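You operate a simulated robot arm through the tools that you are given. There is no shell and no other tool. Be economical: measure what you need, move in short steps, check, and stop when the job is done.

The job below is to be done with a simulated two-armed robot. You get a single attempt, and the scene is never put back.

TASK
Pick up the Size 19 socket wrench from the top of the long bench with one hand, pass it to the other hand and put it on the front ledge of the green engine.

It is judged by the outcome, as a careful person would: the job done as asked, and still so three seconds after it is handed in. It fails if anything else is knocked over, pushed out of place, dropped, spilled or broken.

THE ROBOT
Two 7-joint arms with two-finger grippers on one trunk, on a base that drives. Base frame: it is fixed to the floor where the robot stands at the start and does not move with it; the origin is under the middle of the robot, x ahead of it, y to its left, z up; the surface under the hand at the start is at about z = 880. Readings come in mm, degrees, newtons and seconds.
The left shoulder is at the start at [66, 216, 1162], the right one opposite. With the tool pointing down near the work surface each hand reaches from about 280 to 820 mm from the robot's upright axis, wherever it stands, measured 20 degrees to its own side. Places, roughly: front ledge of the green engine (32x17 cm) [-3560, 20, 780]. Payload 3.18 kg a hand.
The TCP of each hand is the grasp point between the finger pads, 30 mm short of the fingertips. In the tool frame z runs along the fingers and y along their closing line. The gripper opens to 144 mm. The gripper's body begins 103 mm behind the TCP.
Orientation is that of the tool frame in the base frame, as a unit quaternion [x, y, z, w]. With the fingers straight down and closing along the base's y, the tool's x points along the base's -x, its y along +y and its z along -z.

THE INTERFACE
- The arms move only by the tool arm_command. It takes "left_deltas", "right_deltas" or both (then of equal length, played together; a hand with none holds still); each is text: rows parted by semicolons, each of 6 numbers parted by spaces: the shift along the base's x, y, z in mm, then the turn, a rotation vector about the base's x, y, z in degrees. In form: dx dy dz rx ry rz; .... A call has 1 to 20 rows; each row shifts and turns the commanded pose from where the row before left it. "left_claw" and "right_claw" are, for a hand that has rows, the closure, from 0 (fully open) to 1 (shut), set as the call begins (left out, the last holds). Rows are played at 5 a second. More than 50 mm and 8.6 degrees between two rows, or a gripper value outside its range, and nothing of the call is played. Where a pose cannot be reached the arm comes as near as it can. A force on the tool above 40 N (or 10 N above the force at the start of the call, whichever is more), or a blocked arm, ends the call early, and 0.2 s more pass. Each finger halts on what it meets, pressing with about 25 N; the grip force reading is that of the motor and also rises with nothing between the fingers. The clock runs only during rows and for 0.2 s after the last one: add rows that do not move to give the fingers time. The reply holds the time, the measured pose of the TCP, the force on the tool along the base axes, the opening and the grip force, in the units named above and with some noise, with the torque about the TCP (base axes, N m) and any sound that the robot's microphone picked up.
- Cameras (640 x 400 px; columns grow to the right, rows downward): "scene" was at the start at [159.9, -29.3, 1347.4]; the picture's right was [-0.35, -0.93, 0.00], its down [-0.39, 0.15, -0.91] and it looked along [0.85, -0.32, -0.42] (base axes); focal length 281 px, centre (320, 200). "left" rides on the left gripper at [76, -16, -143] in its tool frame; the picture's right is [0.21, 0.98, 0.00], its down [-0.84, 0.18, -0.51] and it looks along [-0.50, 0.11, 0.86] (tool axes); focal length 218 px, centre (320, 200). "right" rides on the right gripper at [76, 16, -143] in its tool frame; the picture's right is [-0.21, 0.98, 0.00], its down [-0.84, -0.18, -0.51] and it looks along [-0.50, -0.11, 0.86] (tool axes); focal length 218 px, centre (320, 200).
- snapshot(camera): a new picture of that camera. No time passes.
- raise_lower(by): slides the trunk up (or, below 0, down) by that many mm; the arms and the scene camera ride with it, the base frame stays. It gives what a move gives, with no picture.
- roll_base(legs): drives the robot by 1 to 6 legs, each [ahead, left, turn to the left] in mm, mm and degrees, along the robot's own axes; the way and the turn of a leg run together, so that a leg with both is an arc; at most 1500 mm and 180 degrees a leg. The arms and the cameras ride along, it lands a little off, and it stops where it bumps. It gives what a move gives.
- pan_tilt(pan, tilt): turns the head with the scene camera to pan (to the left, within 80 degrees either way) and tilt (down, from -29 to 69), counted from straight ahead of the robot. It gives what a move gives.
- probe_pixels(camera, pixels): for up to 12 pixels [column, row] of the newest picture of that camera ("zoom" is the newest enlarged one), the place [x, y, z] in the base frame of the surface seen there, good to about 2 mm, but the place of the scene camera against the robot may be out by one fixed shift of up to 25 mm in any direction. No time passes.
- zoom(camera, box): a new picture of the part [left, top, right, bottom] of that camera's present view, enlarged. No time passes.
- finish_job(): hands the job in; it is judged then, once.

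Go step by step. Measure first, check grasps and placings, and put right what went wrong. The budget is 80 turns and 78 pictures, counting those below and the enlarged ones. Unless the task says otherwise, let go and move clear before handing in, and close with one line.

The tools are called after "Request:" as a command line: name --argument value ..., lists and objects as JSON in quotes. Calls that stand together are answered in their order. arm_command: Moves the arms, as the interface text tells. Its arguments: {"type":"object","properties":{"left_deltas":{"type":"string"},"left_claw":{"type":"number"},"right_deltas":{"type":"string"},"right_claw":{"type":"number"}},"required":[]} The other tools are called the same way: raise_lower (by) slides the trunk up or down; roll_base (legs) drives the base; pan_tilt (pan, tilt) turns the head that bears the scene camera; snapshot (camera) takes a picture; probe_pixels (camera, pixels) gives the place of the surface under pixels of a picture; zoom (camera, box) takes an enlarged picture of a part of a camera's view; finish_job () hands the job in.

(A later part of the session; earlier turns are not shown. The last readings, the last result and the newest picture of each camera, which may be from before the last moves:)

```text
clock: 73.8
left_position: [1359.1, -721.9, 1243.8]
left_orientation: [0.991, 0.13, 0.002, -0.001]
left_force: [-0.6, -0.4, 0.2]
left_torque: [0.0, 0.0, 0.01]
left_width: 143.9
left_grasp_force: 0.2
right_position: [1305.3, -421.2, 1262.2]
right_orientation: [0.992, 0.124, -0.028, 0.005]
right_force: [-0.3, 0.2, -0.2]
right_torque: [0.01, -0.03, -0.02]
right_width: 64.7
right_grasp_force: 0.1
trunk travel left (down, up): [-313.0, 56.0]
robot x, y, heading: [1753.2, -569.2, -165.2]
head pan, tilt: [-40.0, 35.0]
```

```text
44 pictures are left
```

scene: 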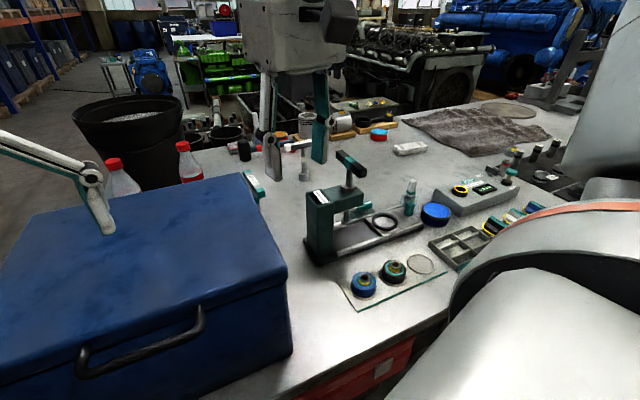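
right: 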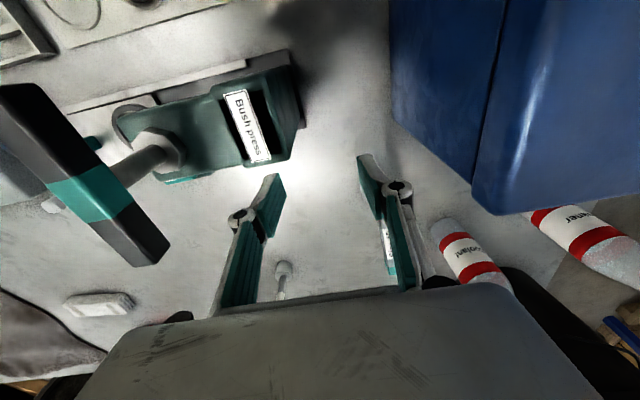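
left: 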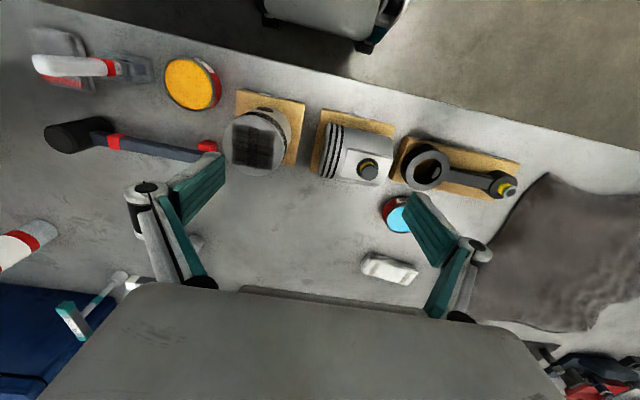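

The base corners hit the bench at 15° of turn, so that gains little. Instead I'll face the bench squarely and use the left hand with a 30° forward tilt, since its camera sits on the side away from the box. I'll shift the robot so the left shoulder lines up with the wrench.

Request:
roll_base --legs '[[-40, 0, 0], [0, 0, -15], [0, -370, 0]]'

Request:
pan_tilt --pan 20 --tilt 35

Request:
snapshot --camera "scene"

Request:
snapshot --camera "left"

```text
clock: 79.0
left_position: [1374.8, -231.4, 1242.8]
left_orientation: [1.0, -0.003, 0.001, -0.001]
left_force: [-0.4, 0.2, 0.2]
left_torque: [-0.04, 0.02, 0.02]
left_width: 144.0
left_grasp_force: 0.1
right_position: [1404.0, 73.3, 1261.6]
right_orientation: [1.0, -0.01, -0.027, 0.002]
right_force: [0.2, -0.9, -0.1]
right_torque: [-0.01, -0.02, 0.01]
right_width: 64.9
right_grasp_force: 0.1
trunk travel left (down, up): [-313.0, 56.0]
robot x, y, heading: [1791.2, -190.4, 179.5]
head pan, tilt: [-40.0, 35.0]
```

```text
clock: 80.3
left_position: [1375.5, -231.2, 1243.4]
left_orientation: [1.0, -0.004, 0.002, -0.001]
left_force: [-0.3, 0.3, -0.4]
left_torque: [-0.01, 0.02, 0.03]
left_width: 144.1
left_grasp_force: 0.0
right_position: [1403.7, 73.9, 1261.6]
right_orientation: [1.0, -0.009, -0.027, 0.0]
right_force: [0.0, -1.1, -0.2]
right_torque: [0.0, 0.0, 0.01]
right_width: 64.7
right_grasp_force: 0.1
trunk travel left (down, up): [-313.0, 56.0]
robot x, y, heading: [1790.4, -191.1, 179.2]
head pan, tilt: [20.0, 35.0]
```

```text
43 pictures are left
```

scene: 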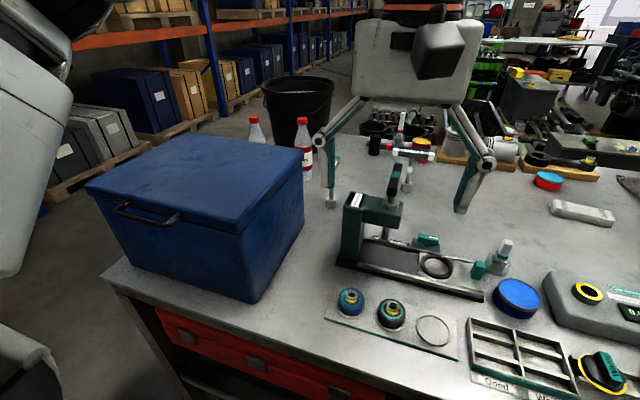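

```text
42 pictures are left
```

left: 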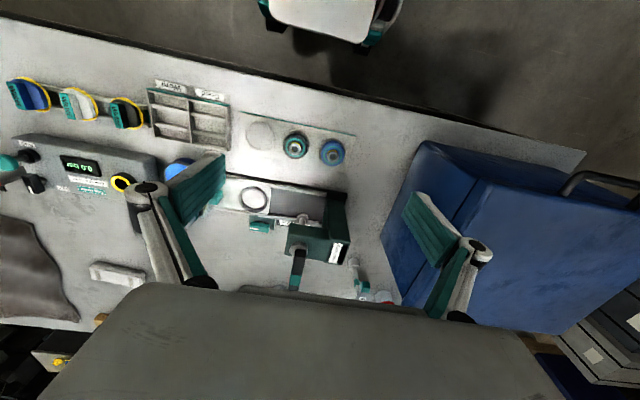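

I'll probe the box's left face, the press top and the bench edge in the left camera before driving in.

Request:
probe_pixels --camera "left" --pixels '[[440, 145], [412, 215], [405, 230], [385, 235], [300, 255], [298, 280], [345, 245], [320, 95], [330, 85], [330, 35], [360, 42], [360, 285]]'

Request:
probe_pixels --camera "scene" --pixels '[[303, 152], [305, 165], [255, 225], [245, 230], [392, 185], [396, 167], [355, 200], [400, 205]]'

```text
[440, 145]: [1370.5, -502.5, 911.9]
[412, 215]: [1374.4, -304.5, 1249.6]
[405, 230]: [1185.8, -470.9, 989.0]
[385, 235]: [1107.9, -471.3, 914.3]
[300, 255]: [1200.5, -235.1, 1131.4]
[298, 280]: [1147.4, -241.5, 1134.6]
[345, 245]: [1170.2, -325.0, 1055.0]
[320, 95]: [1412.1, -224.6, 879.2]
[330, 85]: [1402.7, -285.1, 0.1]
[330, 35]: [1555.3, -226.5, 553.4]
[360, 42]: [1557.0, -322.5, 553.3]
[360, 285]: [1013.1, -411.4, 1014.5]
```

```text
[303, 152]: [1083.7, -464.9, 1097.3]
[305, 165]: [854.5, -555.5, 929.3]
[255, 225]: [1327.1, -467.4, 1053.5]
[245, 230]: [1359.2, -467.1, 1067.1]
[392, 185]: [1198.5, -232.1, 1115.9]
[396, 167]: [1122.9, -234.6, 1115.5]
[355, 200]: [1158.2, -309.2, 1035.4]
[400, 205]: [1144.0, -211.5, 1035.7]
```

The corridor is clear: the box face is at y≈-470 and the press at y≥-325. I'll drive in 72 mm and bring the left hand to a tilted pose above the corridor.

Request:
roll_base --legs '[[72, 0, 0.5]]'

Request:
arm_command --left_deltas "-30 -35 0 0 0 0;-30 -35 0 0 7.5 0;-35 -32 0 0 7.5 0;-35 -32 0 0 7.5 0;-35 -30 -10 0 7.5 0;-40 -25 -20 0 0 0;0 0 0 0 0 0" --left_claw 0.5

Request:
snapshot --camera "left"

Request:
snapshot --camera "scene"

```text
clock: 81.3
left_position: [1302.5, -234.5, 1242.9]
left_orientation: [1.0, 0.001, 0.002, -0.001]
left_force: [-1.2, -0.1, -0.7]
left_torque: [-0.01, -0.05, -0.04]
left_width: 144.2
left_grasp_force: 0.0
right_position: [1327.6, 71.6, 1261.0]
right_orientation: [1.0, -0.005, -0.026, 0.0]
right_force: [0.3, 1.1, -0.4]
right_torque: [-0.01, -0.09, 0.03]
right_width: 65.0
right_grasp_force: 0.1
trunk travel left (down, up): [-313.0, 56.0]
robot x, y, heading: [1723.2, -187.6, 179.6]
head pan, tilt: [20.0, 35.0]
```

```text
refused: row 6 steps farther than a row can; nothing moved
```

```text
41 pictures are left
```

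left: 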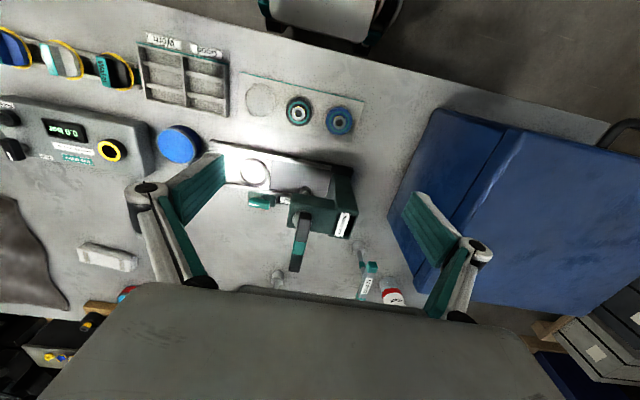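

```text
40 pictures are left
```

scene: 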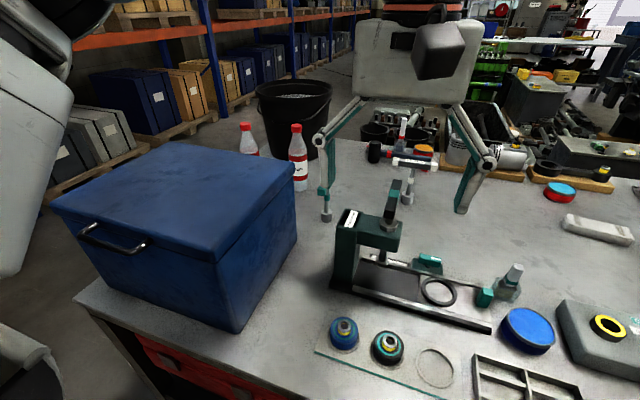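

One row was just over the limit. I'll resend with shorter steps.

Request:
arm_command --left_deltas "-30 -35 0 0 0 0;-30 -35 0 0 7.5 0;-33 -32 0 0 7.5 0;-33 -32 0 0 7.5 0;-33 -30 -10 0 7.5 0;-36 -26 -15 0 0 0;-10 0 -10 0 0 0;0 0 0 0 0 0" --left_claw 0.5

Request:
snapshot --camera "left"

```text
clock: 83.1
left_position: [1098.9, -424.0, 1205.7]
left_orientation: [0.966, 0.0, -0.257, -0.001]
left_force: [-0.1, -0.5, -0.5]
left_torque: [-0.01, -0.03, -0.01]
left_width: 72.1
left_grasp_force: 0.1
right_position: [1327.0, 69.1, 1262.1]
right_orientation: [1.0, -0.004, -0.026, 0.002]
right_force: [-0.4, 0.4, -0.8]
right_torque: [0.02, 0.0, 0.02]
right_width: 64.9
right_grasp_force: 0.0
trunk travel left (down, up): [-313.0, 56.0]
robot x, y, heading: [1722.7, -188.4, 179.6]
head pan, tilt: [20.0, 35.0]
```

```text
39 pictures are left
```

left: 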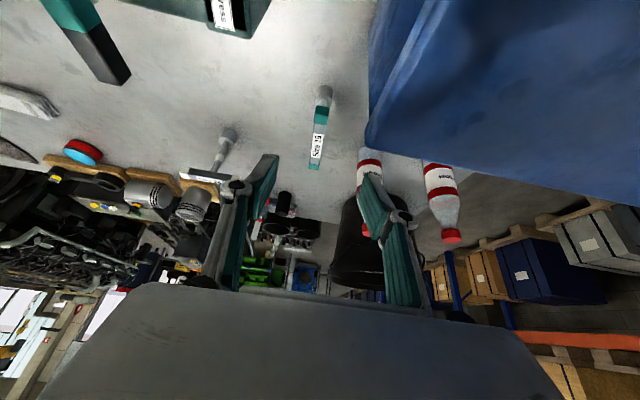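

The hand is in reach at (1099,-424,1206) with a 30° tilt. I'll check the handle position with this camera.

Request:
probe_pixels --camera "left" --pixels '[[320, 112], [319, 125], [317, 140], [314, 158], [313, 167], [322, 100], [368, 140], [320, 118]]'

Request:
arm_command --left_deltas "-30 0 -25 0 0 0;-25 0 -30 0 0 0;0 0 0 0 0 0"

Request:
snapshot --camera "left"

```text
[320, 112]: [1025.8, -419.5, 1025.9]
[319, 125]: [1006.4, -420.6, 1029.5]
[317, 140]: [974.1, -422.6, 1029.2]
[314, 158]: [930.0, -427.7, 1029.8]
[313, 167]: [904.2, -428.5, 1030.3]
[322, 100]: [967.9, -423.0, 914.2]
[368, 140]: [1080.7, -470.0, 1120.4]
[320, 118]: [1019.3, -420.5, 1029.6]
```

```text
clock: 83.9
left_position: [1043.6, -424.7, 1152.3]
left_orientation: [0.967, 0.002, -0.256, -0.001]
left_force: [0.3, 0.6, -0.1]
left_torque: [0.01, 0.0, -0.01]
left_width: 72.0
left_grasp_force: 0.0
right_position: [1327.5, 69.1, 1262.0]
right_orientation: [1.0, -0.004, -0.028, 0.001]
right_force: [0.0, 0.4, 0.3]
right_torque: [0.0, -0.01, 0.01]
right_width: 64.9
right_grasp_force: 0.1
trunk travel left (down, up): [-313.0, 56.0]
robot x, y, heading: [1723.2, -190.7, 179.8]
head pan, tilt: [20.0, 35.0]
```

```text
38 pictures are left
```

left: 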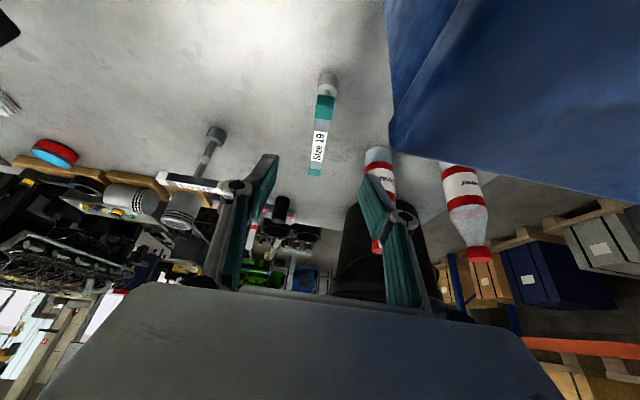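

The handle is rotated about 4° and centred at (966,-423.5), with its top at 1030. I'll align the yaw and advance along the approach line.

Request:
arm_command --left_deltas "-18 1 -25 0 0 3.7;-22 0 -38 0 0 0;0 0 0 0 0 0"

Request:
snapshot --camera "left"

Request:
snapshot --camera "scene"

```text
clock: 84.7
left_position: [1004.9, -425.7, 1091.9]
left_orientation: [0.966, 0.032, -0.257, 0.008]
left_force: [-0.1, 0.6, -0.8]
left_torque: [-0.06, 0.02, -0.01]
left_width: 72.0
left_grasp_force: 0.2
right_position: [1328.6, 69.3, 1261.5]
right_orientation: [1.0, -0.004, -0.028, 0.001]
right_force: [0.6, 0.1, 0.3]
right_torque: [-0.02, 0.01, 0.03]
right_width: 65.0
right_grasp_force: 0.2
trunk travel left (down, up): [-313.0, 56.0]
robot x, y, heading: [1720.3, -189.0, 179.8]
head pan, tilt: [20.0, 35.0]
```

```text
37 pictures are left
```

left: 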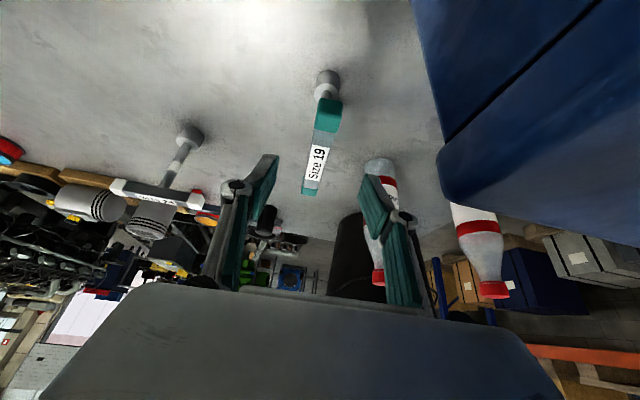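

```text
36 pictures are left
```

scene: 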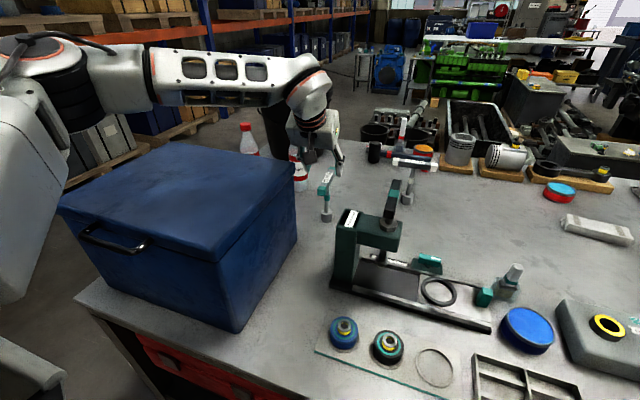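

The hand is aligned. I'll make the final advance to (967,-424,1031), then close.

Request:
arm_command --left_deltas "-19 1 -31 0 0 0;-19 1 -30 0 0 0;0 0 0 0 0 0"

Request:
snapshot --camera "left"

Request:
zoom --camera "scene" --box '[260, 100, 400, 230]'

```text
clock: 85.5
left_position: [965.1, -422.4, 1028.6]
left_orientation: [0.966, 0.032, -0.257, 0.007]
left_force: [0.0, 0.1, 1.1]
left_torque: [-0.02, 0.01, -0.02]
left_width: 72.1
left_grasp_force: 0.1
right_position: [1328.4, 69.3, 1261.7]
right_orientation: [1.0, -0.005, -0.029, 0.001]
right_force: [0.3, 0.1, -0.2]
right_torque: [0.0, -0.01, 0.02]
right_width: 64.8
right_grasp_force: 0.0
trunk travel left (down, up): [-313.0, 56.0]
robot x, y, heading: [1722.2, -191.2, 180.0]
head pan, tilt: [20.0, 35.0]
```

```text
35 pictures are left
```

left: 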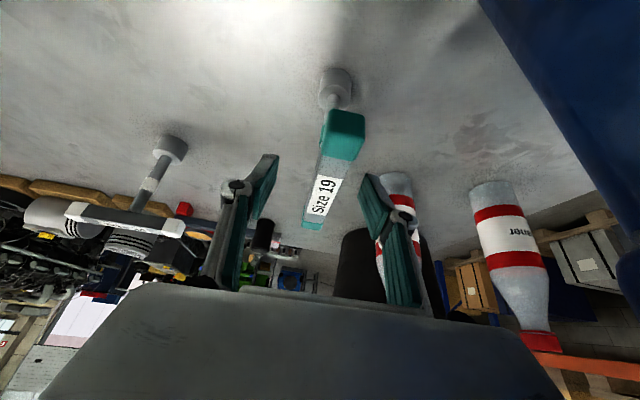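

```text
3.08 times, centred on (330, 165) of scene
```

zoom: 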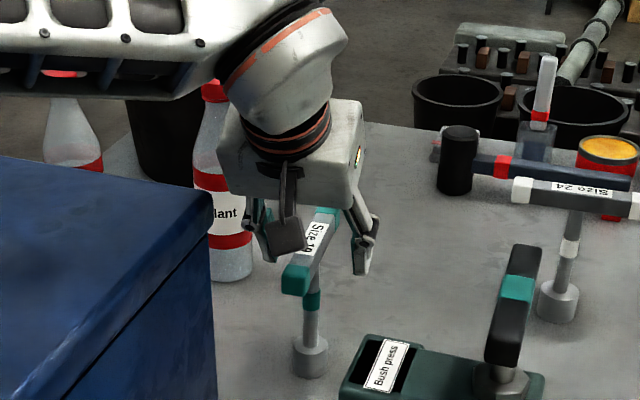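

The fingers straddle the handle around its centre. Closing now.

Request:
arm_command --left_deltas "0 0 0 0 0 0;0 0 0 0 0 0;0 0 0 0 0 0;0 0 0 0 0 0" --left_claw 1

Request:
snapshot --camera "left"

```text
clock: 86.5
left_position: [966.0, -421.8, 1028.7]
left_orientation: [0.966, 0.032, -0.257, 0.008]
left_force: [0.3, -0.3, -0.3]
left_torque: [-0.01, 0.09, 0.01]
left_width: 19.9
left_grasp_force: 24.4
right_position: [1326.9, 69.6, 1261.0]
right_orientation: [1.0, -0.004, -0.028, 0.001]
right_force: [0.6, -0.1, 0.7]
right_torque: [0.01, 0.01, -0.01]
right_width: 64.7
right_grasp_force: 0.0
trunk travel left (down, up): [-313.0, 56.0]
robot x, y, heading: [1720.9, -187.9, 179.9]
head pan, tilt: [20.0, 35.0]
```

```text
33 pictures are left
```

left: 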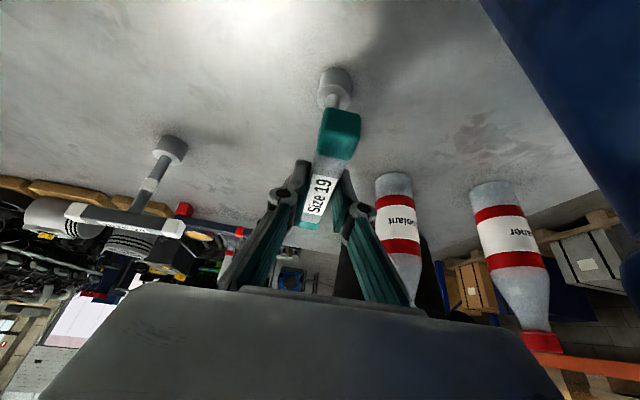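

Gripped at 19.9 mm with 24 N. I'll lift straight up, then ease back and up within the corridor.

Request:
arm_command --left_deltas "0 0 25 0 0 0;0 0 40 0 0 0;15 0 40 0 0 0;25 5 38 0 0 0;35 5 30 0 0 0;40 5 25 0 0 0;40 5 25 0 0 0;40 0 25 0 0 0;0 0 0 0 0 0"

Request:
snapshot --camera "left"

Request:
snapshot --camera "scene"

```text
clock: 88.5
left_position: [1156.5, -400.7, 1277.4]
left_orientation: [0.966, 0.032, -0.256, 0.008]
left_force: [-0.8, 0.9, -2.5]
left_torque: [0.02, -0.03, 0.04]
left_width: 19.7
left_grasp_force: 24.9
right_position: [1327.4, 70.2, 1261.6]
right_orientation: [1.0, -0.004, -0.029, 0.001]
right_force: [-1.4, 0.7, 0.3]
right_torque: [-0.03, -0.05, 0.01]
right_width: 65.0
right_grasp_force: 0.1
trunk travel left (down, up): [-313.0, 56.0]
robot x, y, heading: [1721.0, -188.9, 180.0]
head pan, tilt: [20.0, 35.0]
```

```text
32 pictures are left
```

left: 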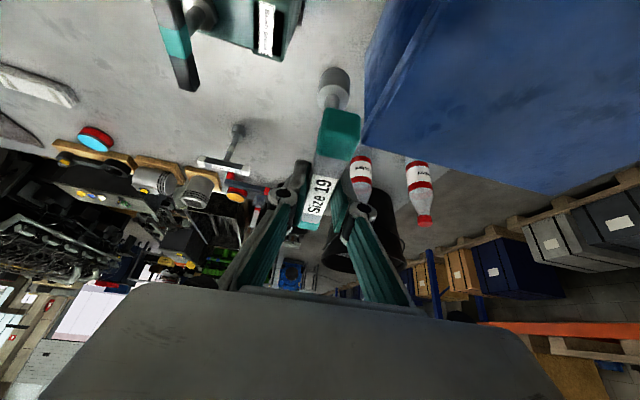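

```text
31 pictures are left
```

scene: 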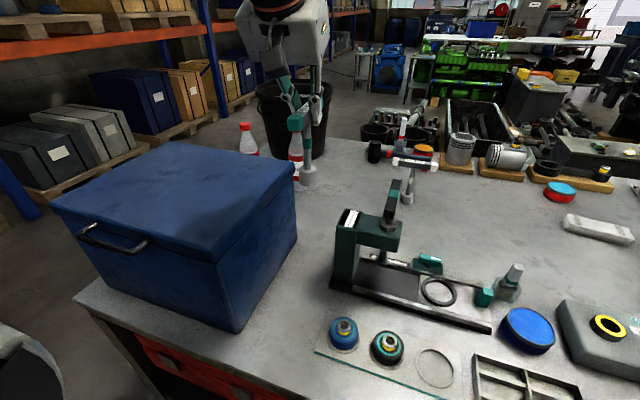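

The wrench is held securely and is clear of the bench. I'll back off 450 mm, then centre the left hand in front of the trunk and yaw it 45° to the right for the handover.

Request:
roll_base --legs '[[-450, 0, 0]]'

Request:
arm_command --left_deltas "0 28 0 0 0 -7.5;0 28 0 0 0 -7.5;0 29 0 0 0 -7.5;0 29 0 0 0 -7.5;0 29 0 0 0 -7.5;0 29 0 0 0 -7.5;0 0 0 0 0 0" --right_deltas "0 15 0 0 0 7.5;0 15 0 0 0 7.5;0 15 0 0 0 7.5;0 15 0 0 0 7.5;0 15 0 0 0 7.5;0 15 0 0 0 7.5;0 0 0 0 0 0"

Request:
pan_tilt --pan -5 --tilt 20

Request:
snapshot --camera "scene"

```text
clock: 91.3
left_position: [1605.4, -399.4, 1278.5]
left_orientation: [0.966, 0.027, -0.257, 0.006]
left_force: [-0.7, -0.9, -3.6]
left_torque: [0.0, -0.04, 0.01]
left_width: 19.8
left_grasp_force: 25.0
right_position: [1778.8, 69.8, 1261.1]
right_orientation: [1.0, -0.009, -0.027, 0.001]
right_force: [-0.2, -0.1, 0.1]
right_torque: [0.0, 0.07, 0.01]
right_width: 64.8
right_grasp_force: 0.1
trunk travel left (down, up): [-313.0, 56.0]
robot x, y, heading: [2169.6, -192.8, 179.3]
head pan, tilt: [20.0, 35.0]
```

```text
clock: 92.9
left_position: [1604.5, -244.9, 1278.1]
left_orientation: [0.917, -0.305, -0.244, -0.082]
left_force: [-0.8, -0.3, -2.2]
left_torque: [-0.03, -0.02, 0.0]
left_width: 20.0
left_grasp_force: 24.6
left hand out of reach, approached as far as the arm can: row 6
right_position: [1779.0, 90.8, 1260.2]
right_orientation: [0.996, 0.089, -0.028, 0.003]
right_force: [-0.1, 0.3, 0.2]
right_torque: [0.02, -0.04, -0.02]
right_width: 64.8
right_grasp_force: 0.0
right hand out of reach, approached as far as the arm can: row 2, 3, 4, 5, 6
trunk travel left (down, up): [-313.0, 56.0]
robot x, y, heading: [2174.1, -194.6, 178.9]
head pan, tilt: [20.0, 35.0]
```

```text
clock: 93.8
left_position: [1604.8, -246.0, 1278.3]
left_orientation: [0.917, -0.304, -0.244, -0.083]
left_force: [-0.1, 0.2, -2.5]
left_torque: [-0.01, -0.06, -0.01]
left_width: 19.7
left_grasp_force: 24.6
right_position: [1779.4, 90.9, 1259.4]
right_orientation: [0.996, 0.089, -0.027, 0.003]
right_force: [0.3, -0.5, 1.1]
right_torque: [0.01, 0.01, -0.01]
right_width: 64.8
right_grasp_force: 0.1
trunk travel left (down, up): [-313.0, 56.0]
robot x, y, heading: [2166.6, -196.3, 179.2]
head pan, tilt: [-5.0, 20.0]
```

```text
30 pictures are left
```

scene: 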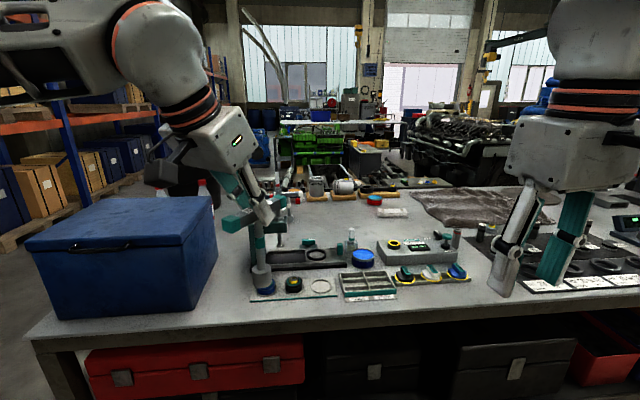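

The left hand took most of its yaw, leaving the handle pointing ahead-right. The right hand's yaw is limited while vertical, but tilting first should free it, as it did on the left. I'll tilt the right hand about 50°, then yaw.

Request:
arm_command --right_deltas "0 0 0 -1.4 7.9 0;0 0 0 -1.4 7.9 0;0 0 0 -1.4 7.9 0;0 0 0 -1.4 7.9 0;0 0 0 -1.4 7.9 0;0 0 0 -1.4 7.9 0;0 0 0 0 0 7.5;0 0 0 0 0 7.5;0 0 0 0 0 7.5;0 0 0 0 0 7.5;0 0 0 0 0 7.5;0 0 0 0 0 0"

Request:
snapshot --camera "right"

```text
clock: 96.3
left_position: [1604.0, -244.5, 1278.4]
left_orientation: [0.917, -0.304, -0.243, -0.082]
left_force: [0.3, 0.1, -3.2]
left_torque: [-0.04, -0.03, 0.0]
left_width: 19.9
left_grasp_force: 25.1
right_position: [1771.6, 54.7, 1255.8]
right_orientation: [0.85, 0.3, -0.401, 0.164]
right_force: [0.2, 0.2, -0.7]
right_torque: [-0.02, 0.01, 0.01]
right_width: 64.7
right_grasp_force: 0.1
right hand out of reach, approached as far as the arm can: row 6, 9, 10, 11
trunk travel left (down, up): [-313.0, 56.0]
robot x, y, heading: [2169.8, -193.8, 179.1]
head pan, tilt: [-5.0, 20.0]
```

```text
29 pictures are left
```

right: 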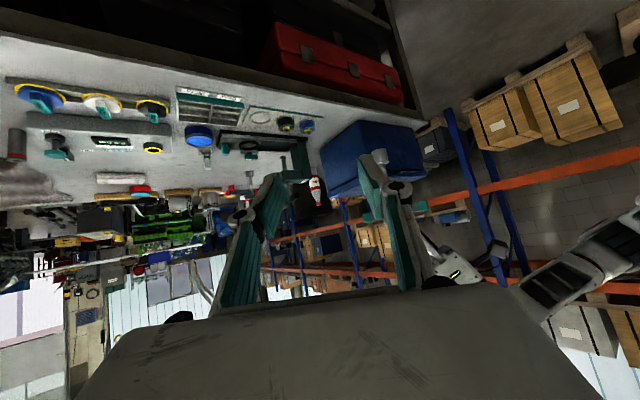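

The right hand now points ahead-left at 51° tilt with its closing line horizontal, roughly perpendicular to the handle. I'll move it to a pre-grasp about 120 mm short of the shaft and check.

Request:
arm_command --right_deltas "-15 -38 10 0 0 0;-17 -39 10 0 0 0;-18 -39 4 0 0 0;-18 -39 0 0 0 0;-18 -39 0 0 0 0;-18 -39 0 0 0 0;0 0 0 0 0 0" --right_claw 0.5

Request:
snapshot --camera "right"

Request:
snapshot --camera "scene"

```text
clock: 98.0
left_position: [1607.9, -245.6, 1278.9]
left_orientation: [0.917, -0.305, -0.244, -0.083]
left_force: [0.8, 0.2, -2.9]
left_torque: [-0.02, 0.02, 0.03]
left_width: 20.0
left_grasp_force: 24.8
right_position: [1671.2, -179.6, 1283.2]
right_orientation: [0.844, 0.317, -0.398, 0.173]
right_force: [0.2, 0.7, 0.0]
right_torque: [0.01, 0.02, -0.04]
right_width: 72.2
right_grasp_force: 0.1
trunk travel left (down, up): [-313.0, 56.0]
robot x, y, heading: [2168.0, -189.7, 179.1]
head pan, tilt: [-5.0, 20.0]
```

```text
28 pictures are left
```

right: 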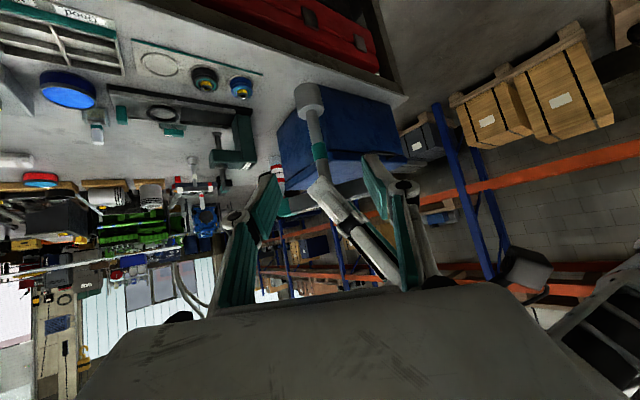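

```text
27 pictures are left
```

scene: 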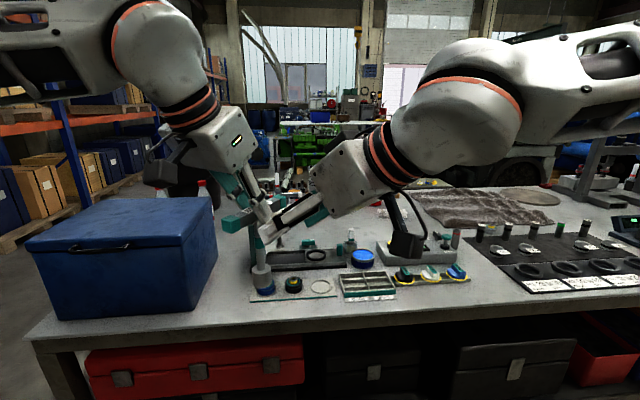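

The right camera sees the shaft at about (315,130) and the socket at (308,98). I'll measure the shaft there.

Request:
zoom --camera "right" --box '[260, 70, 420, 200]'

Request:
probe_pixels --camera "right" --pixels '[[308, 100], [313, 122], [315, 132], [318, 145], [320, 155], [323, 168], [322, 160], [335, 205], [370, 165], [273, 185]]'

```text
3.08 times, centred on (340, 135) of right
```

zoom: 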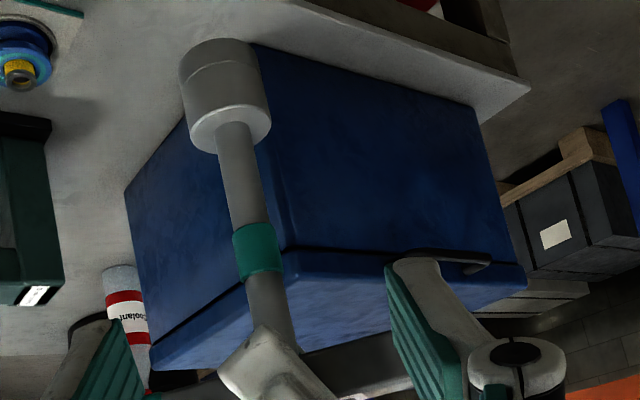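

```text
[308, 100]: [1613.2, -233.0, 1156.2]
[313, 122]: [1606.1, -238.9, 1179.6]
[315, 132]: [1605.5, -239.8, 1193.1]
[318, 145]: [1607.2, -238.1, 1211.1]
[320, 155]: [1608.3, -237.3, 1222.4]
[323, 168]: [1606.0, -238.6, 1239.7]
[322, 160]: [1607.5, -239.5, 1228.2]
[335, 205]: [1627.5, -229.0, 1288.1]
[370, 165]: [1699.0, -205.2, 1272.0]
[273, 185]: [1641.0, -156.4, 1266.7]
```

The shaft axis is near (1600,-244), free from z≈1170 to 1255. I'll advance the right hand along its tool axis to (1600,-244,1203).

Request:
arm_command --right_deltas "-24 -21 -27 0 0 0;-24 -21 -27 0 0 0;-23 -22 -26 0 0 0;0 0 0 0 0 0"

Request:
snapshot --camera "right"

Request:
zoom --camera "scene" --box '[180, 130, 400, 310]'

```text
clock: 99.0
left_position: [1605.1, -244.7, 1277.9]
left_orientation: [0.917, -0.304, -0.244, -0.081]
left_force: [0.5, -0.6, -2.9]
left_torque: [0.01, 0.01, 0.04]
left_width: 20.0
left_grasp_force: 24.7
right_position: [1633.2, -192.0, 1253.1]
right_orientation: [0.844, 0.317, -0.396, 0.174]
right_force: [0.6, 0.8, -0.6]
right_torque: [0.03, 0.02, -0.03]
right_width: 72.0
right_grasp_force: 0.1
right hand out of reach, approached as far as the arm can: row 1, 2, 3
trunk travel left (down, up): [-313.0, 56.0]
robot x, y, heading: [2170.5, -194.8, 178.9]
head pan, tilt: [-5.0, 20.0]
```

```text
25 pictures are left
```

right: 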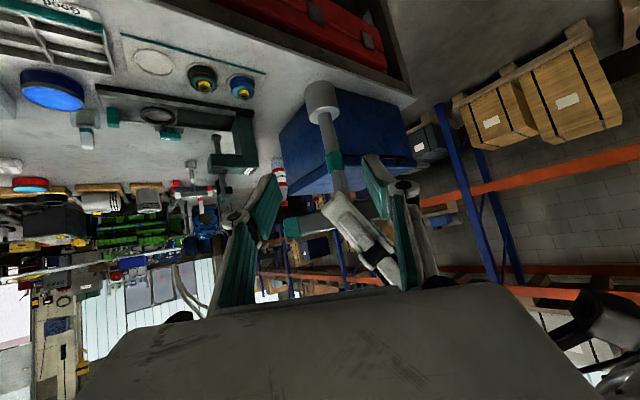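

```text
2.22 times, centred on (290, 220) of scene
```

zoom: 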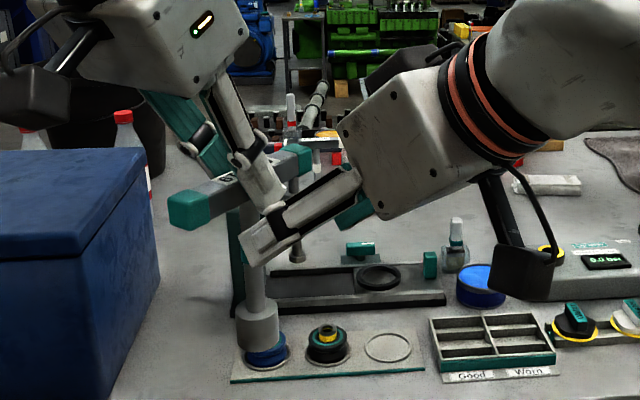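

The right arm is at its limit at (1633,-192,1253), so I'll bring the wrench to it. Moving the left hand by (+33,+52,+48) feeds the shaft along the right hand's axis.

Request:
arm_command --left_deltas "0 14 6 0 0 0;8 12 12 0 0 0;8 8 10 0 0 0;0 0 0 0 0 0"

Request:
snapshot --camera "right"

```text
clock: 100.0
left_position: [1620.2, -214.4, 1304.5]
left_orientation: [0.917, -0.304, -0.244, -0.082]
left_force: [-0.5, -0.1, -4.0]
left_torque: [0.0, -0.02, -0.04]
left_width: 19.9
left_grasp_force: 25.2
right_position: [1631.1, -190.7, 1252.7]
right_orientation: [0.844, 0.317, -0.396, 0.173]
right_force: [0.2, -0.3, 0.9]
right_torque: [0.05, -0.03, 0.0]
right_width: 72.0
right_grasp_force: 0.1
trunk travel left (down, up): [-313.0, 56.0]
robot x, y, heading: [2172.2, -192.9, 179.1]
head pan, tilt: [-5.0, 20.0]
```

```text
23 pictures are left
```

right: 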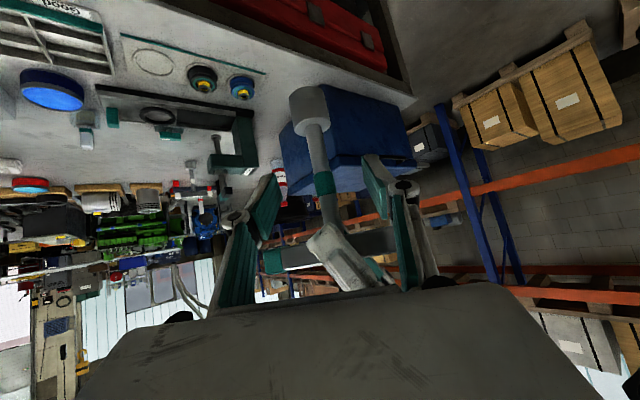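

The shaft is now between the right fingers and about 37 mm short of the grasp point. I'll feed in the rest.

Request:
arm_command --left_deltas "8 11 12 0 0 0;8 11 12 0 0 0;0 0 0 0 0 0"

Request:
snapshot --camera "right"

Request:
zoom --camera "scene" --box '[180, 110, 400, 290]'

```text
clock: 100.8
left_position: [1635.4, -192.7, 1328.7]
left_orientation: [0.917, -0.304, -0.243, -0.082]
left_force: [0.2, 0.0, -2.4]
left_torque: [0.02, -0.02, 0.0]
left_width: 19.8
left_grasp_force: 25.3
right_position: [1632.5, -190.8, 1252.6]
right_orientation: [0.844, 0.317, -0.396, 0.174]
right_force: [-0.8, -0.4, 0.1]
right_torque: [-0.02, 0.0, -0.02]
right_width: 72.3
right_grasp_force: 0.0
trunk travel left (down, up): [-313.0, 56.0]
robot x, y, heading: [2167.2, -191.5, 179.2]
head pan, tilt: [-5.0, 20.0]
```

```text
22 pictures are left
```

right: 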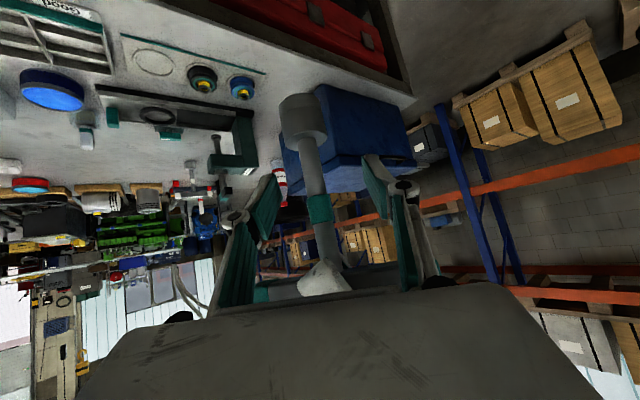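

```text
2.22 times, centred on (290, 200) of scene
```

zoom: 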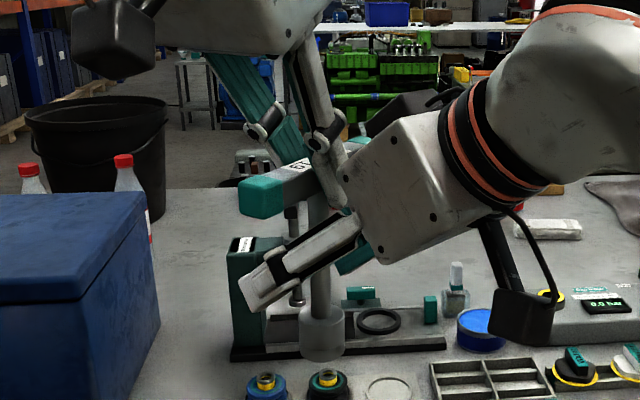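

The shaft is centred between the right fingers, and the force readings show no contact. Closing the right hand.

Request:
arm_command --right_deltas "0 0 0 0 0 0;0 0 0 0 0 0;0 0 0 0 0 0;0 0 0 0 0 0" --right_claw 1

Request:
snapshot --camera "right"

```text
clock: 101.8
left_position: [1636.7, -193.2, 1328.5]
left_orientation: [0.917, -0.304, -0.243, -0.081]
left_force: [6.5, -3.6, -0.5]
left_torque: [-0.46, -0.51, 0.08]
left_width: 19.8
left_grasp_force: 25.3
right_position: [1631.7, -191.9, 1252.5]
right_orientation: [0.845, 0.316, -0.396, 0.173]
right_force: [-6.0, 4.0, 0.6]
right_torque: [0.14, 0.06, -0.06]
right_width: 13.1
right_grasp_force: 25.1
trunk travel left (down, up): [-313.0, 56.0]
robot x, y, heading: [2169.5, -188.5, 179.6]
head pan, tilt: [-5.0, 20.0]
```

```text
20 pictures are left
```

right: 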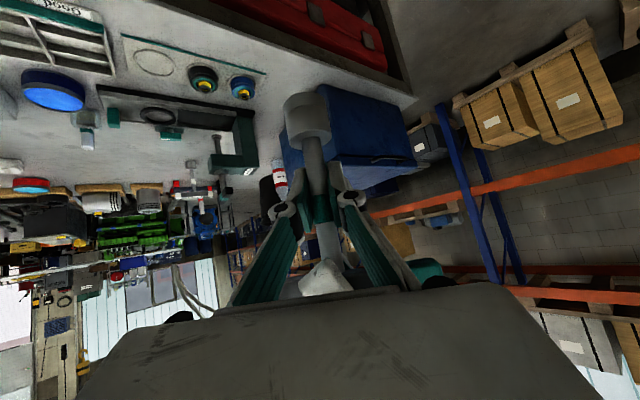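

The right hand holds the shaft at 13 mm with 25 N. I'll open the left hand only slightly, to about 38 mm, so as not to touch the right fingers. Then I'll back it off along its own axis.

Request:
arm_command --left_deltas "0 0 0 0 0 0;0 0 0 0 0 0;0 0 0 0 0 0" --left_claw 0.74

Request:
arm_command --left_deltas "10 -8 22 0 0 0;12 -9 26 0 0 0;14 -11 31 0 0 0;14 -20 30 0 0 0;0 -40 10 0 0 0;0 -40 0 0 0 0;0 -40 0 0 0 0;0 0 0 0 0 0"

Request:
snapshot --camera "scene"

```text
clock: 102.5
left_position: [1635.7, -192.1, 1327.9]
left_orientation: [0.917, -0.304, -0.244, -0.082]
left_force: [0.4, 0.1, 0.1]
left_torque: [0.01, -0.02, 0.02]
left_width: 37.2
left_grasp_force: 0.0
right_position: [1632.7, -191.8, 1251.8]
right_orientation: [0.844, 0.316, -0.397, 0.173]
right_force: [0.5, -0.8, -0.9]
right_torque: [0.01, -0.01, -0.03]
right_width: 12.8
right_grasp_force: 24.9
trunk travel left (down, up): [-313.0, 56.0]
robot x, y, heading: [2168.0, -192.4, 179.3]
head pan, tilt: [-5.0, 20.0]
```

```text
clock: 104.3
left_position: [1649.9, -212.4, 1360.1]
left_orientation: [0.917, -0.304, -0.245, -0.082]
left_force: [0.4, 0.6, 0.1]
left_torque: [0.01, -0.02, 0.02]
left_width: 38.2
left_grasp_force: 1.2
left hand out of reach, approached as far as the arm can: row 2, 3, 4, 5, 6, 7
right_position: [1633.4, -191.5, 1252.8]
right_orientation: [0.844, 0.317, -0.397, 0.174]
right_force: [0.1, -1.4, -0.5]
right_torque: [0.11, 0.0, -0.04]
right_width: 12.9
right_grasp_force: 25.0
trunk travel left (down, up): [-313.0, 56.0]
robot x, y, heading: [2173.8, -191.0, 179.1]
head pan, tilt: [-5.0, 20.0]
```

```text
19 pictures are left
```

scene: 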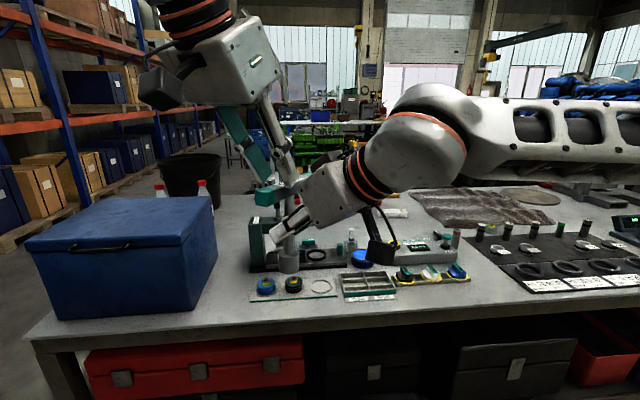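

The left hand stopped just above the handle at (1650,-212,1360), limited by height. I'll lower the right hand, which is free to go down, to clear the handle completely from the left fingers.

Request:
arm_command --right_deltas "2 -1 -12 0 0 0;3 -2 -20 0 0 0;5 0 -25 0 0 0;0 0 0 0 0 0"

Request:
zoom --camera "scene" --box '[180, 90, 400, 290]'

```text
clock: 105.3
left_position: [1649.8, -210.4, 1358.8]
left_orientation: [0.917, -0.304, -0.244, -0.082]
left_force: [0.8, -0.1, -0.6]
left_torque: [0.01, -0.01, -0.04]
left_width: 37.1
left_grasp_force: 0.1
right_position: [1642.7, -193.6, 1194.0]
right_orientation: [0.844, 0.316, -0.397, 0.174]
right_force: [-0.1, 0.2, 0.3]
right_torque: [0.0, 0.0, 0.01]
right_width: 12.8
right_grasp_force: 25.5
trunk travel left (down, up): [-313.0, 56.0]
robot x, y, heading: [2170.4, -191.5, 179.4]
head pan, tilt: [-5.0, 20.0]
```

```text
2.00 times, centred on (290, 190) of scene
```

zoom: 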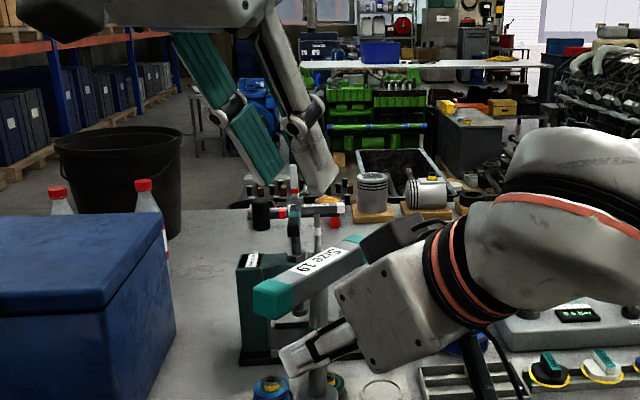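

The handover is complete: the right hand holds the wrench and the left is clear. I'll bring the left hand to a neutral pose, then drive around to the aisle heading toward the engine and look.

Request:
arm_command --left_deltas "10 -25 0 0 0 7.5;15 -30 0 0 0 7.5;20 -35 0 0 0 7.5;20 -35 0 0 0 7.5;20 -35 -20 0 0 7.5;20 -30 -30 0 -7.5 0;20 0 -30 0 -7.5 0;0 0 0 0 0 0"

Request:
roll_base --legs '[[0, 1470, 0], [1500, 0, 0], [800, 0, 0]]'

Request:
pan_tilt --pan -20 --tilt 20

Request:
snapshot --camera "scene"

```text
clock: 107.2
left_position: [1772.8, -407.2, 1278.2]
left_orientation: [0.992, 0.007, -0.127, 0.002]
left_force: [0.4, 0.2, 0.0]
left_torque: [-0.01, 0.02, 0.0]
left_width: 37.1
left_grasp_force: 0.0
right_position: [1644.0, -194.0, 1194.2]
right_orientation: [0.845, 0.315, -0.397, 0.172]
right_force: [-0.1, 0.0, 0.1]
right_torque: [-0.03, 0.02, 0.0]
right_width: 12.5
right_grasp_force: 25.4
trunk travel left (down, up): [-313.0, 56.0]
robot x, y, heading: [2171.3, -191.5, 178.9]
head pan, tilt: [-5.0, 20.0]
```

```text
clock: 131.1
left_position: [-524.9, -1866.8, 1278.1]
left_orientation: [0.991, 0.018, -0.129, 0.003]
left_force: [-0.2, 0.7, 0.0]
left_torque: [0.02, 0.0, 0.0]
left_width: 37.2
left_grasp_force: 0.0
right_position: [-658.1, -1655.4, 1194.8]
right_orientation: [0.841, 0.326, -0.394, 0.177]
right_force: [0.3, -0.1, 0.3]
right_torque: [0.0, 0.01, 0.03]
right_width: 12.4
right_grasp_force: 25.3
trunk travel left (down, up): [-313.0, 56.0]
robot x, y, heading: [-131.4, -1637.6, -179.2]
head pan, tilt: [-5.0, 20.0]
```

```text
clock: 131.9
left_position: [-525.2, -1865.2, 1278.0]
left_orientation: [0.991, 0.017, -0.129, 0.004]
left_force: [-0.6, -0.8, -0.2]
left_torque: [0.01, 0.02, 0.01]
left_width: 37.2
left_grasp_force: 0.1
right_position: [-657.2, -1655.2, 1193.4]
right_orientation: [0.84, 0.326, -0.395, 0.178]
right_force: [-1.1, 0.0, 0.2]
right_torque: [0.0, 0.0, 0.0]
right_width: 12.2
right_grasp_force: 24.6
trunk travel left (down, up): [-313.0, 56.0]
robot x, y, heading: [-130.3, -1644.2, -179.1]
head pan, tilt: [-20.0, 20.0]
```

```text
17 pictures are left
```

scene: 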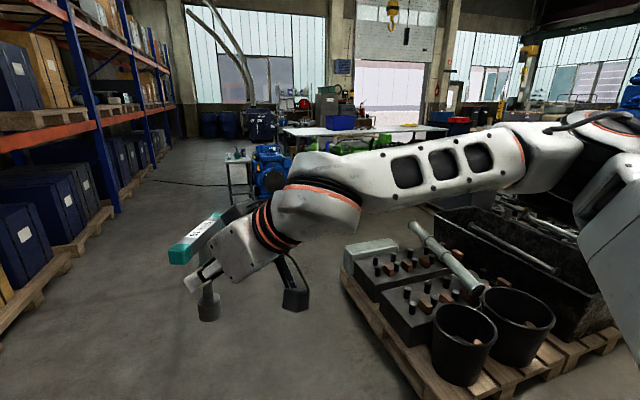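

The pallet of parts is ahead-right and the aisle ahead is clear. I'll probe the pallet extents and the things beyond it.

Request:
probe_pixels --camera "scene" --pixels '[[345, 285], [425, 392], [345, 240], [270, 165], [245, 195], [345, 147], [290, 132], [440, 128], [440, 218], [200, 300], [255, 200]]'

Request:
pan_tilt --pan -60 --tilt 15

Request:
snapshot --camera "scene"

```text
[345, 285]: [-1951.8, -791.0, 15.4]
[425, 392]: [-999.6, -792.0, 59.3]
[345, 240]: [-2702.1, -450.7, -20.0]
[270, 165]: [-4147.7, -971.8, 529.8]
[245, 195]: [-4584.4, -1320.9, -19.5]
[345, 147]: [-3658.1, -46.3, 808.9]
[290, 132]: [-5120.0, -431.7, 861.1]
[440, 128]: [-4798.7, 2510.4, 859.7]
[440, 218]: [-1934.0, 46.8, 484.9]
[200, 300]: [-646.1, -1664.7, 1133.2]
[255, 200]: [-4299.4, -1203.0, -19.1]
```

```text
clock: 132.9
left_position: [-524.4, -1865.4, 1277.9]
left_orientation: [0.991, 0.018, -0.129, 0.003]
left_force: [0.2, -0.4, 0.6]
left_torque: [0.03, 0.0, -0.02]
left_width: 37.4
left_grasp_force: 0.1
right_position: [-658.0, -1655.2, 1193.9]
right_orientation: [0.84, 0.327, -0.395, 0.178]
right_force: [-0.1, -1.1, 1.5]
right_torque: [0.01, -0.04, 0.01]
right_width: 12.6
right_grasp_force: 24.6
trunk travel left (down, up): [-313.0, 56.0]
robot x, y, heading: [-128.6, -1643.0, -179.7]
head pan, tilt: [-60.0, 15.0]
```

```text
16 pictures are left
```

scene: 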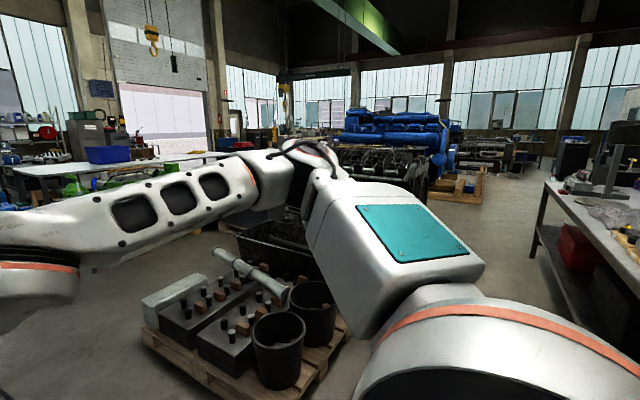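

The pallet ends at x≈-1950 and the engine is at x≈-3560, so there is about 1.5 m between them. I'll drive to x≈-2650 in the aisle and look at the engine from there.

Request:
roll_base --legs '[[1500, 0, 0], [1020, 0, 0]]'

Request:
pan_tilt --pan -62 --tilt 18

Request:
snapshot --camera "scene"

```text
clock: 145.3
left_position: [-3057.9, -1913.0, 1276.9]
left_orientation: [0.991, 0.024, -0.129, 0.004]
left_force: [0.4, 0.6, -0.4]
left_torque: [0.01, 0.03, -0.02]
left_width: 37.2
left_grasp_force: 0.0
right_position: [-3194.5, -1704.6, 1195.0]
right_orientation: [0.839, 0.332, -0.392, 0.18]
right_force: [1.1, 0.6, -0.8]
right_torque: [-0.02, -0.01, 0.01]
right_width: 12.5
right_grasp_force: 24.8
trunk travel left (down, up): [-313.0, 56.0]
robot x, y, heading: [-2664.4, -1683.6, -178.7]
head pan, tilt: [-60.0, 15.0]
```

```text
clock: 145.9
left_position: [-3057.8, -1912.4, 1277.6]
left_orientation: [0.991, 0.024, -0.129, 0.004]
left_force: [-0.2, 0.0, -0.6]
left_torque: [0.03, -0.05, 0.0]
left_width: 37.5
left_grasp_force: 0.1
right_position: [-3193.7, -1703.7, 1194.9]
right_orientation: [0.838, 0.333, -0.392, 0.181]
right_force: [0.3, 0.6, 0.2]
right_torque: [-0.01, -0.01, -0.02]
right_width: 12.3
right_grasp_force: 25.2
trunk travel left (down, up): [-313.0, 56.0]
robot x, y, heading: [-2665.6, -1684.7, -178.7]
head pan, tilt: [-62.0, 18.0]
```

```text
15 pictures are left
```

scene: 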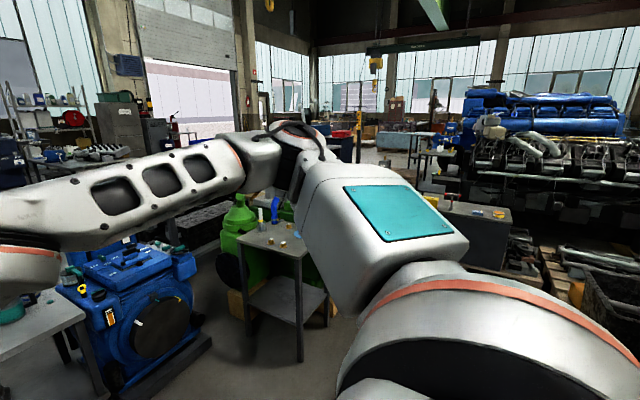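

I see a small table at (270,240) beside the green engine, and a blue engine at (130,310). I'll probe them to plan the approach.

Request:
probe_pixels --camera "scene" --pixels '[[240, 243], [300, 258], [280, 225], [300, 358], [328, 320], [235, 230], [250, 345], [190, 340], [130, 240], [455, 215], [340, 330], [290, 210]]'

```text
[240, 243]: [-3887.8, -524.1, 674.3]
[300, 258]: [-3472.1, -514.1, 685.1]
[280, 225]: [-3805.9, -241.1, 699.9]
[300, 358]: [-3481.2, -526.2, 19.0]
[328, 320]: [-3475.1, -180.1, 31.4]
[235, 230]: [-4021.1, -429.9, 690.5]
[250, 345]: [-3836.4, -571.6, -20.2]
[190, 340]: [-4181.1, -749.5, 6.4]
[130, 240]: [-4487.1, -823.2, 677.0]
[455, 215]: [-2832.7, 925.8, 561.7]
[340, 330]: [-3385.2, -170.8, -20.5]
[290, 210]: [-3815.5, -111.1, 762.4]
```

The small table spans x -3470 to -3890 and y -526 to -180, and the green engine sits to its right. I'll strafe to y≈40 at this safe distance and look at the engine from straight ahead.

Request:
roll_base --legs '[[0, -860, -1.3], [0, -860, 0]]'

Request:
pan_tilt --pan 8 --tilt 30

Request:
snapshot --camera "scene"

Request:
snapshot --camera "left"

```text
clock: 161.3
left_position: [-3072.6, -189.8, 1279.2]
left_orientation: [0.992, 0.012, -0.129, 0.002]
left_force: [0.0, -0.1, 0.0]
left_torque: [-0.03, 0.03, 0.01]
left_width: 37.5
left_grasp_force: 0.0
right_position: [-3205.3, 22.0, 1194.0]
right_orientation: [0.843, 0.322, -0.395, 0.176]
right_force: [-1.1, -0.6, -0.3]
right_torque: [-0.01, 0.06, -0.03]
right_width: 12.7
right_grasp_force: 25.1
trunk travel left (down, up): [-313.0, 56.0]
robot x, y, heading: [-2678.5, 30.5, 179.7]
head pan, tilt: [-62.0, 18.0]
```

```text
clock: 162.8
left_position: [-3074.3, -188.6, 1278.0]
left_orientation: [0.992, 0.012, -0.129, 0.003]
left_force: [0.6, 0.3, 0.1]
left_torque: [0.01, 0.02, -0.03]
left_width: 37.4
left_grasp_force: 0.0
right_position: [-3204.5, 23.1, 1194.4]
right_orientation: [0.843, 0.322, -0.394, 0.176]
right_force: [0.4, -0.4, 0.1]
right_torque: [0.01, -0.01, 0.02]
right_width: 12.3
right_grasp_force: 24.8
trunk travel left (down, up): [-313.0, 56.0]
robot x, y, heading: [-2674.3, 32.7, 179.7]
head pan, tilt: [8.0, 30.0]
```

```text
14 pictures are left
```

scene: 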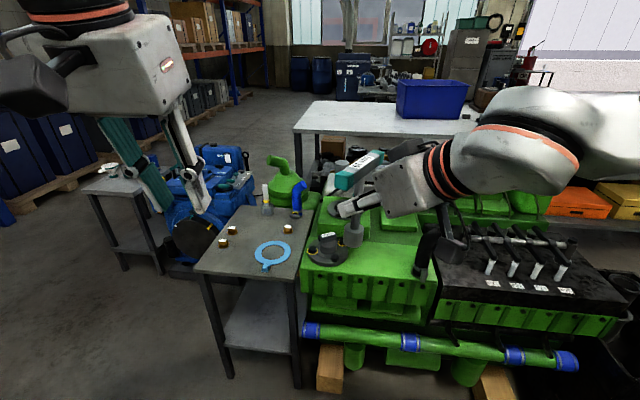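

```text
13 pictures are left
```

left: 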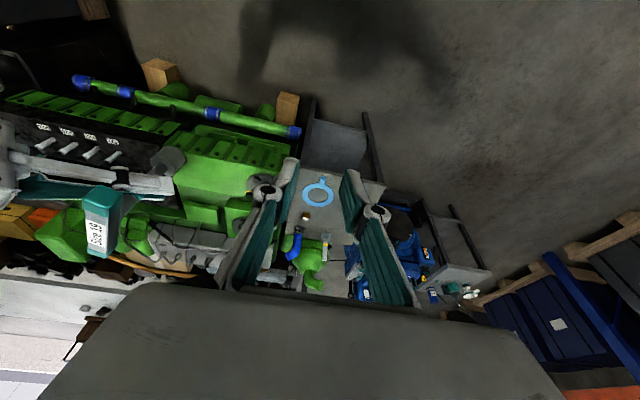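

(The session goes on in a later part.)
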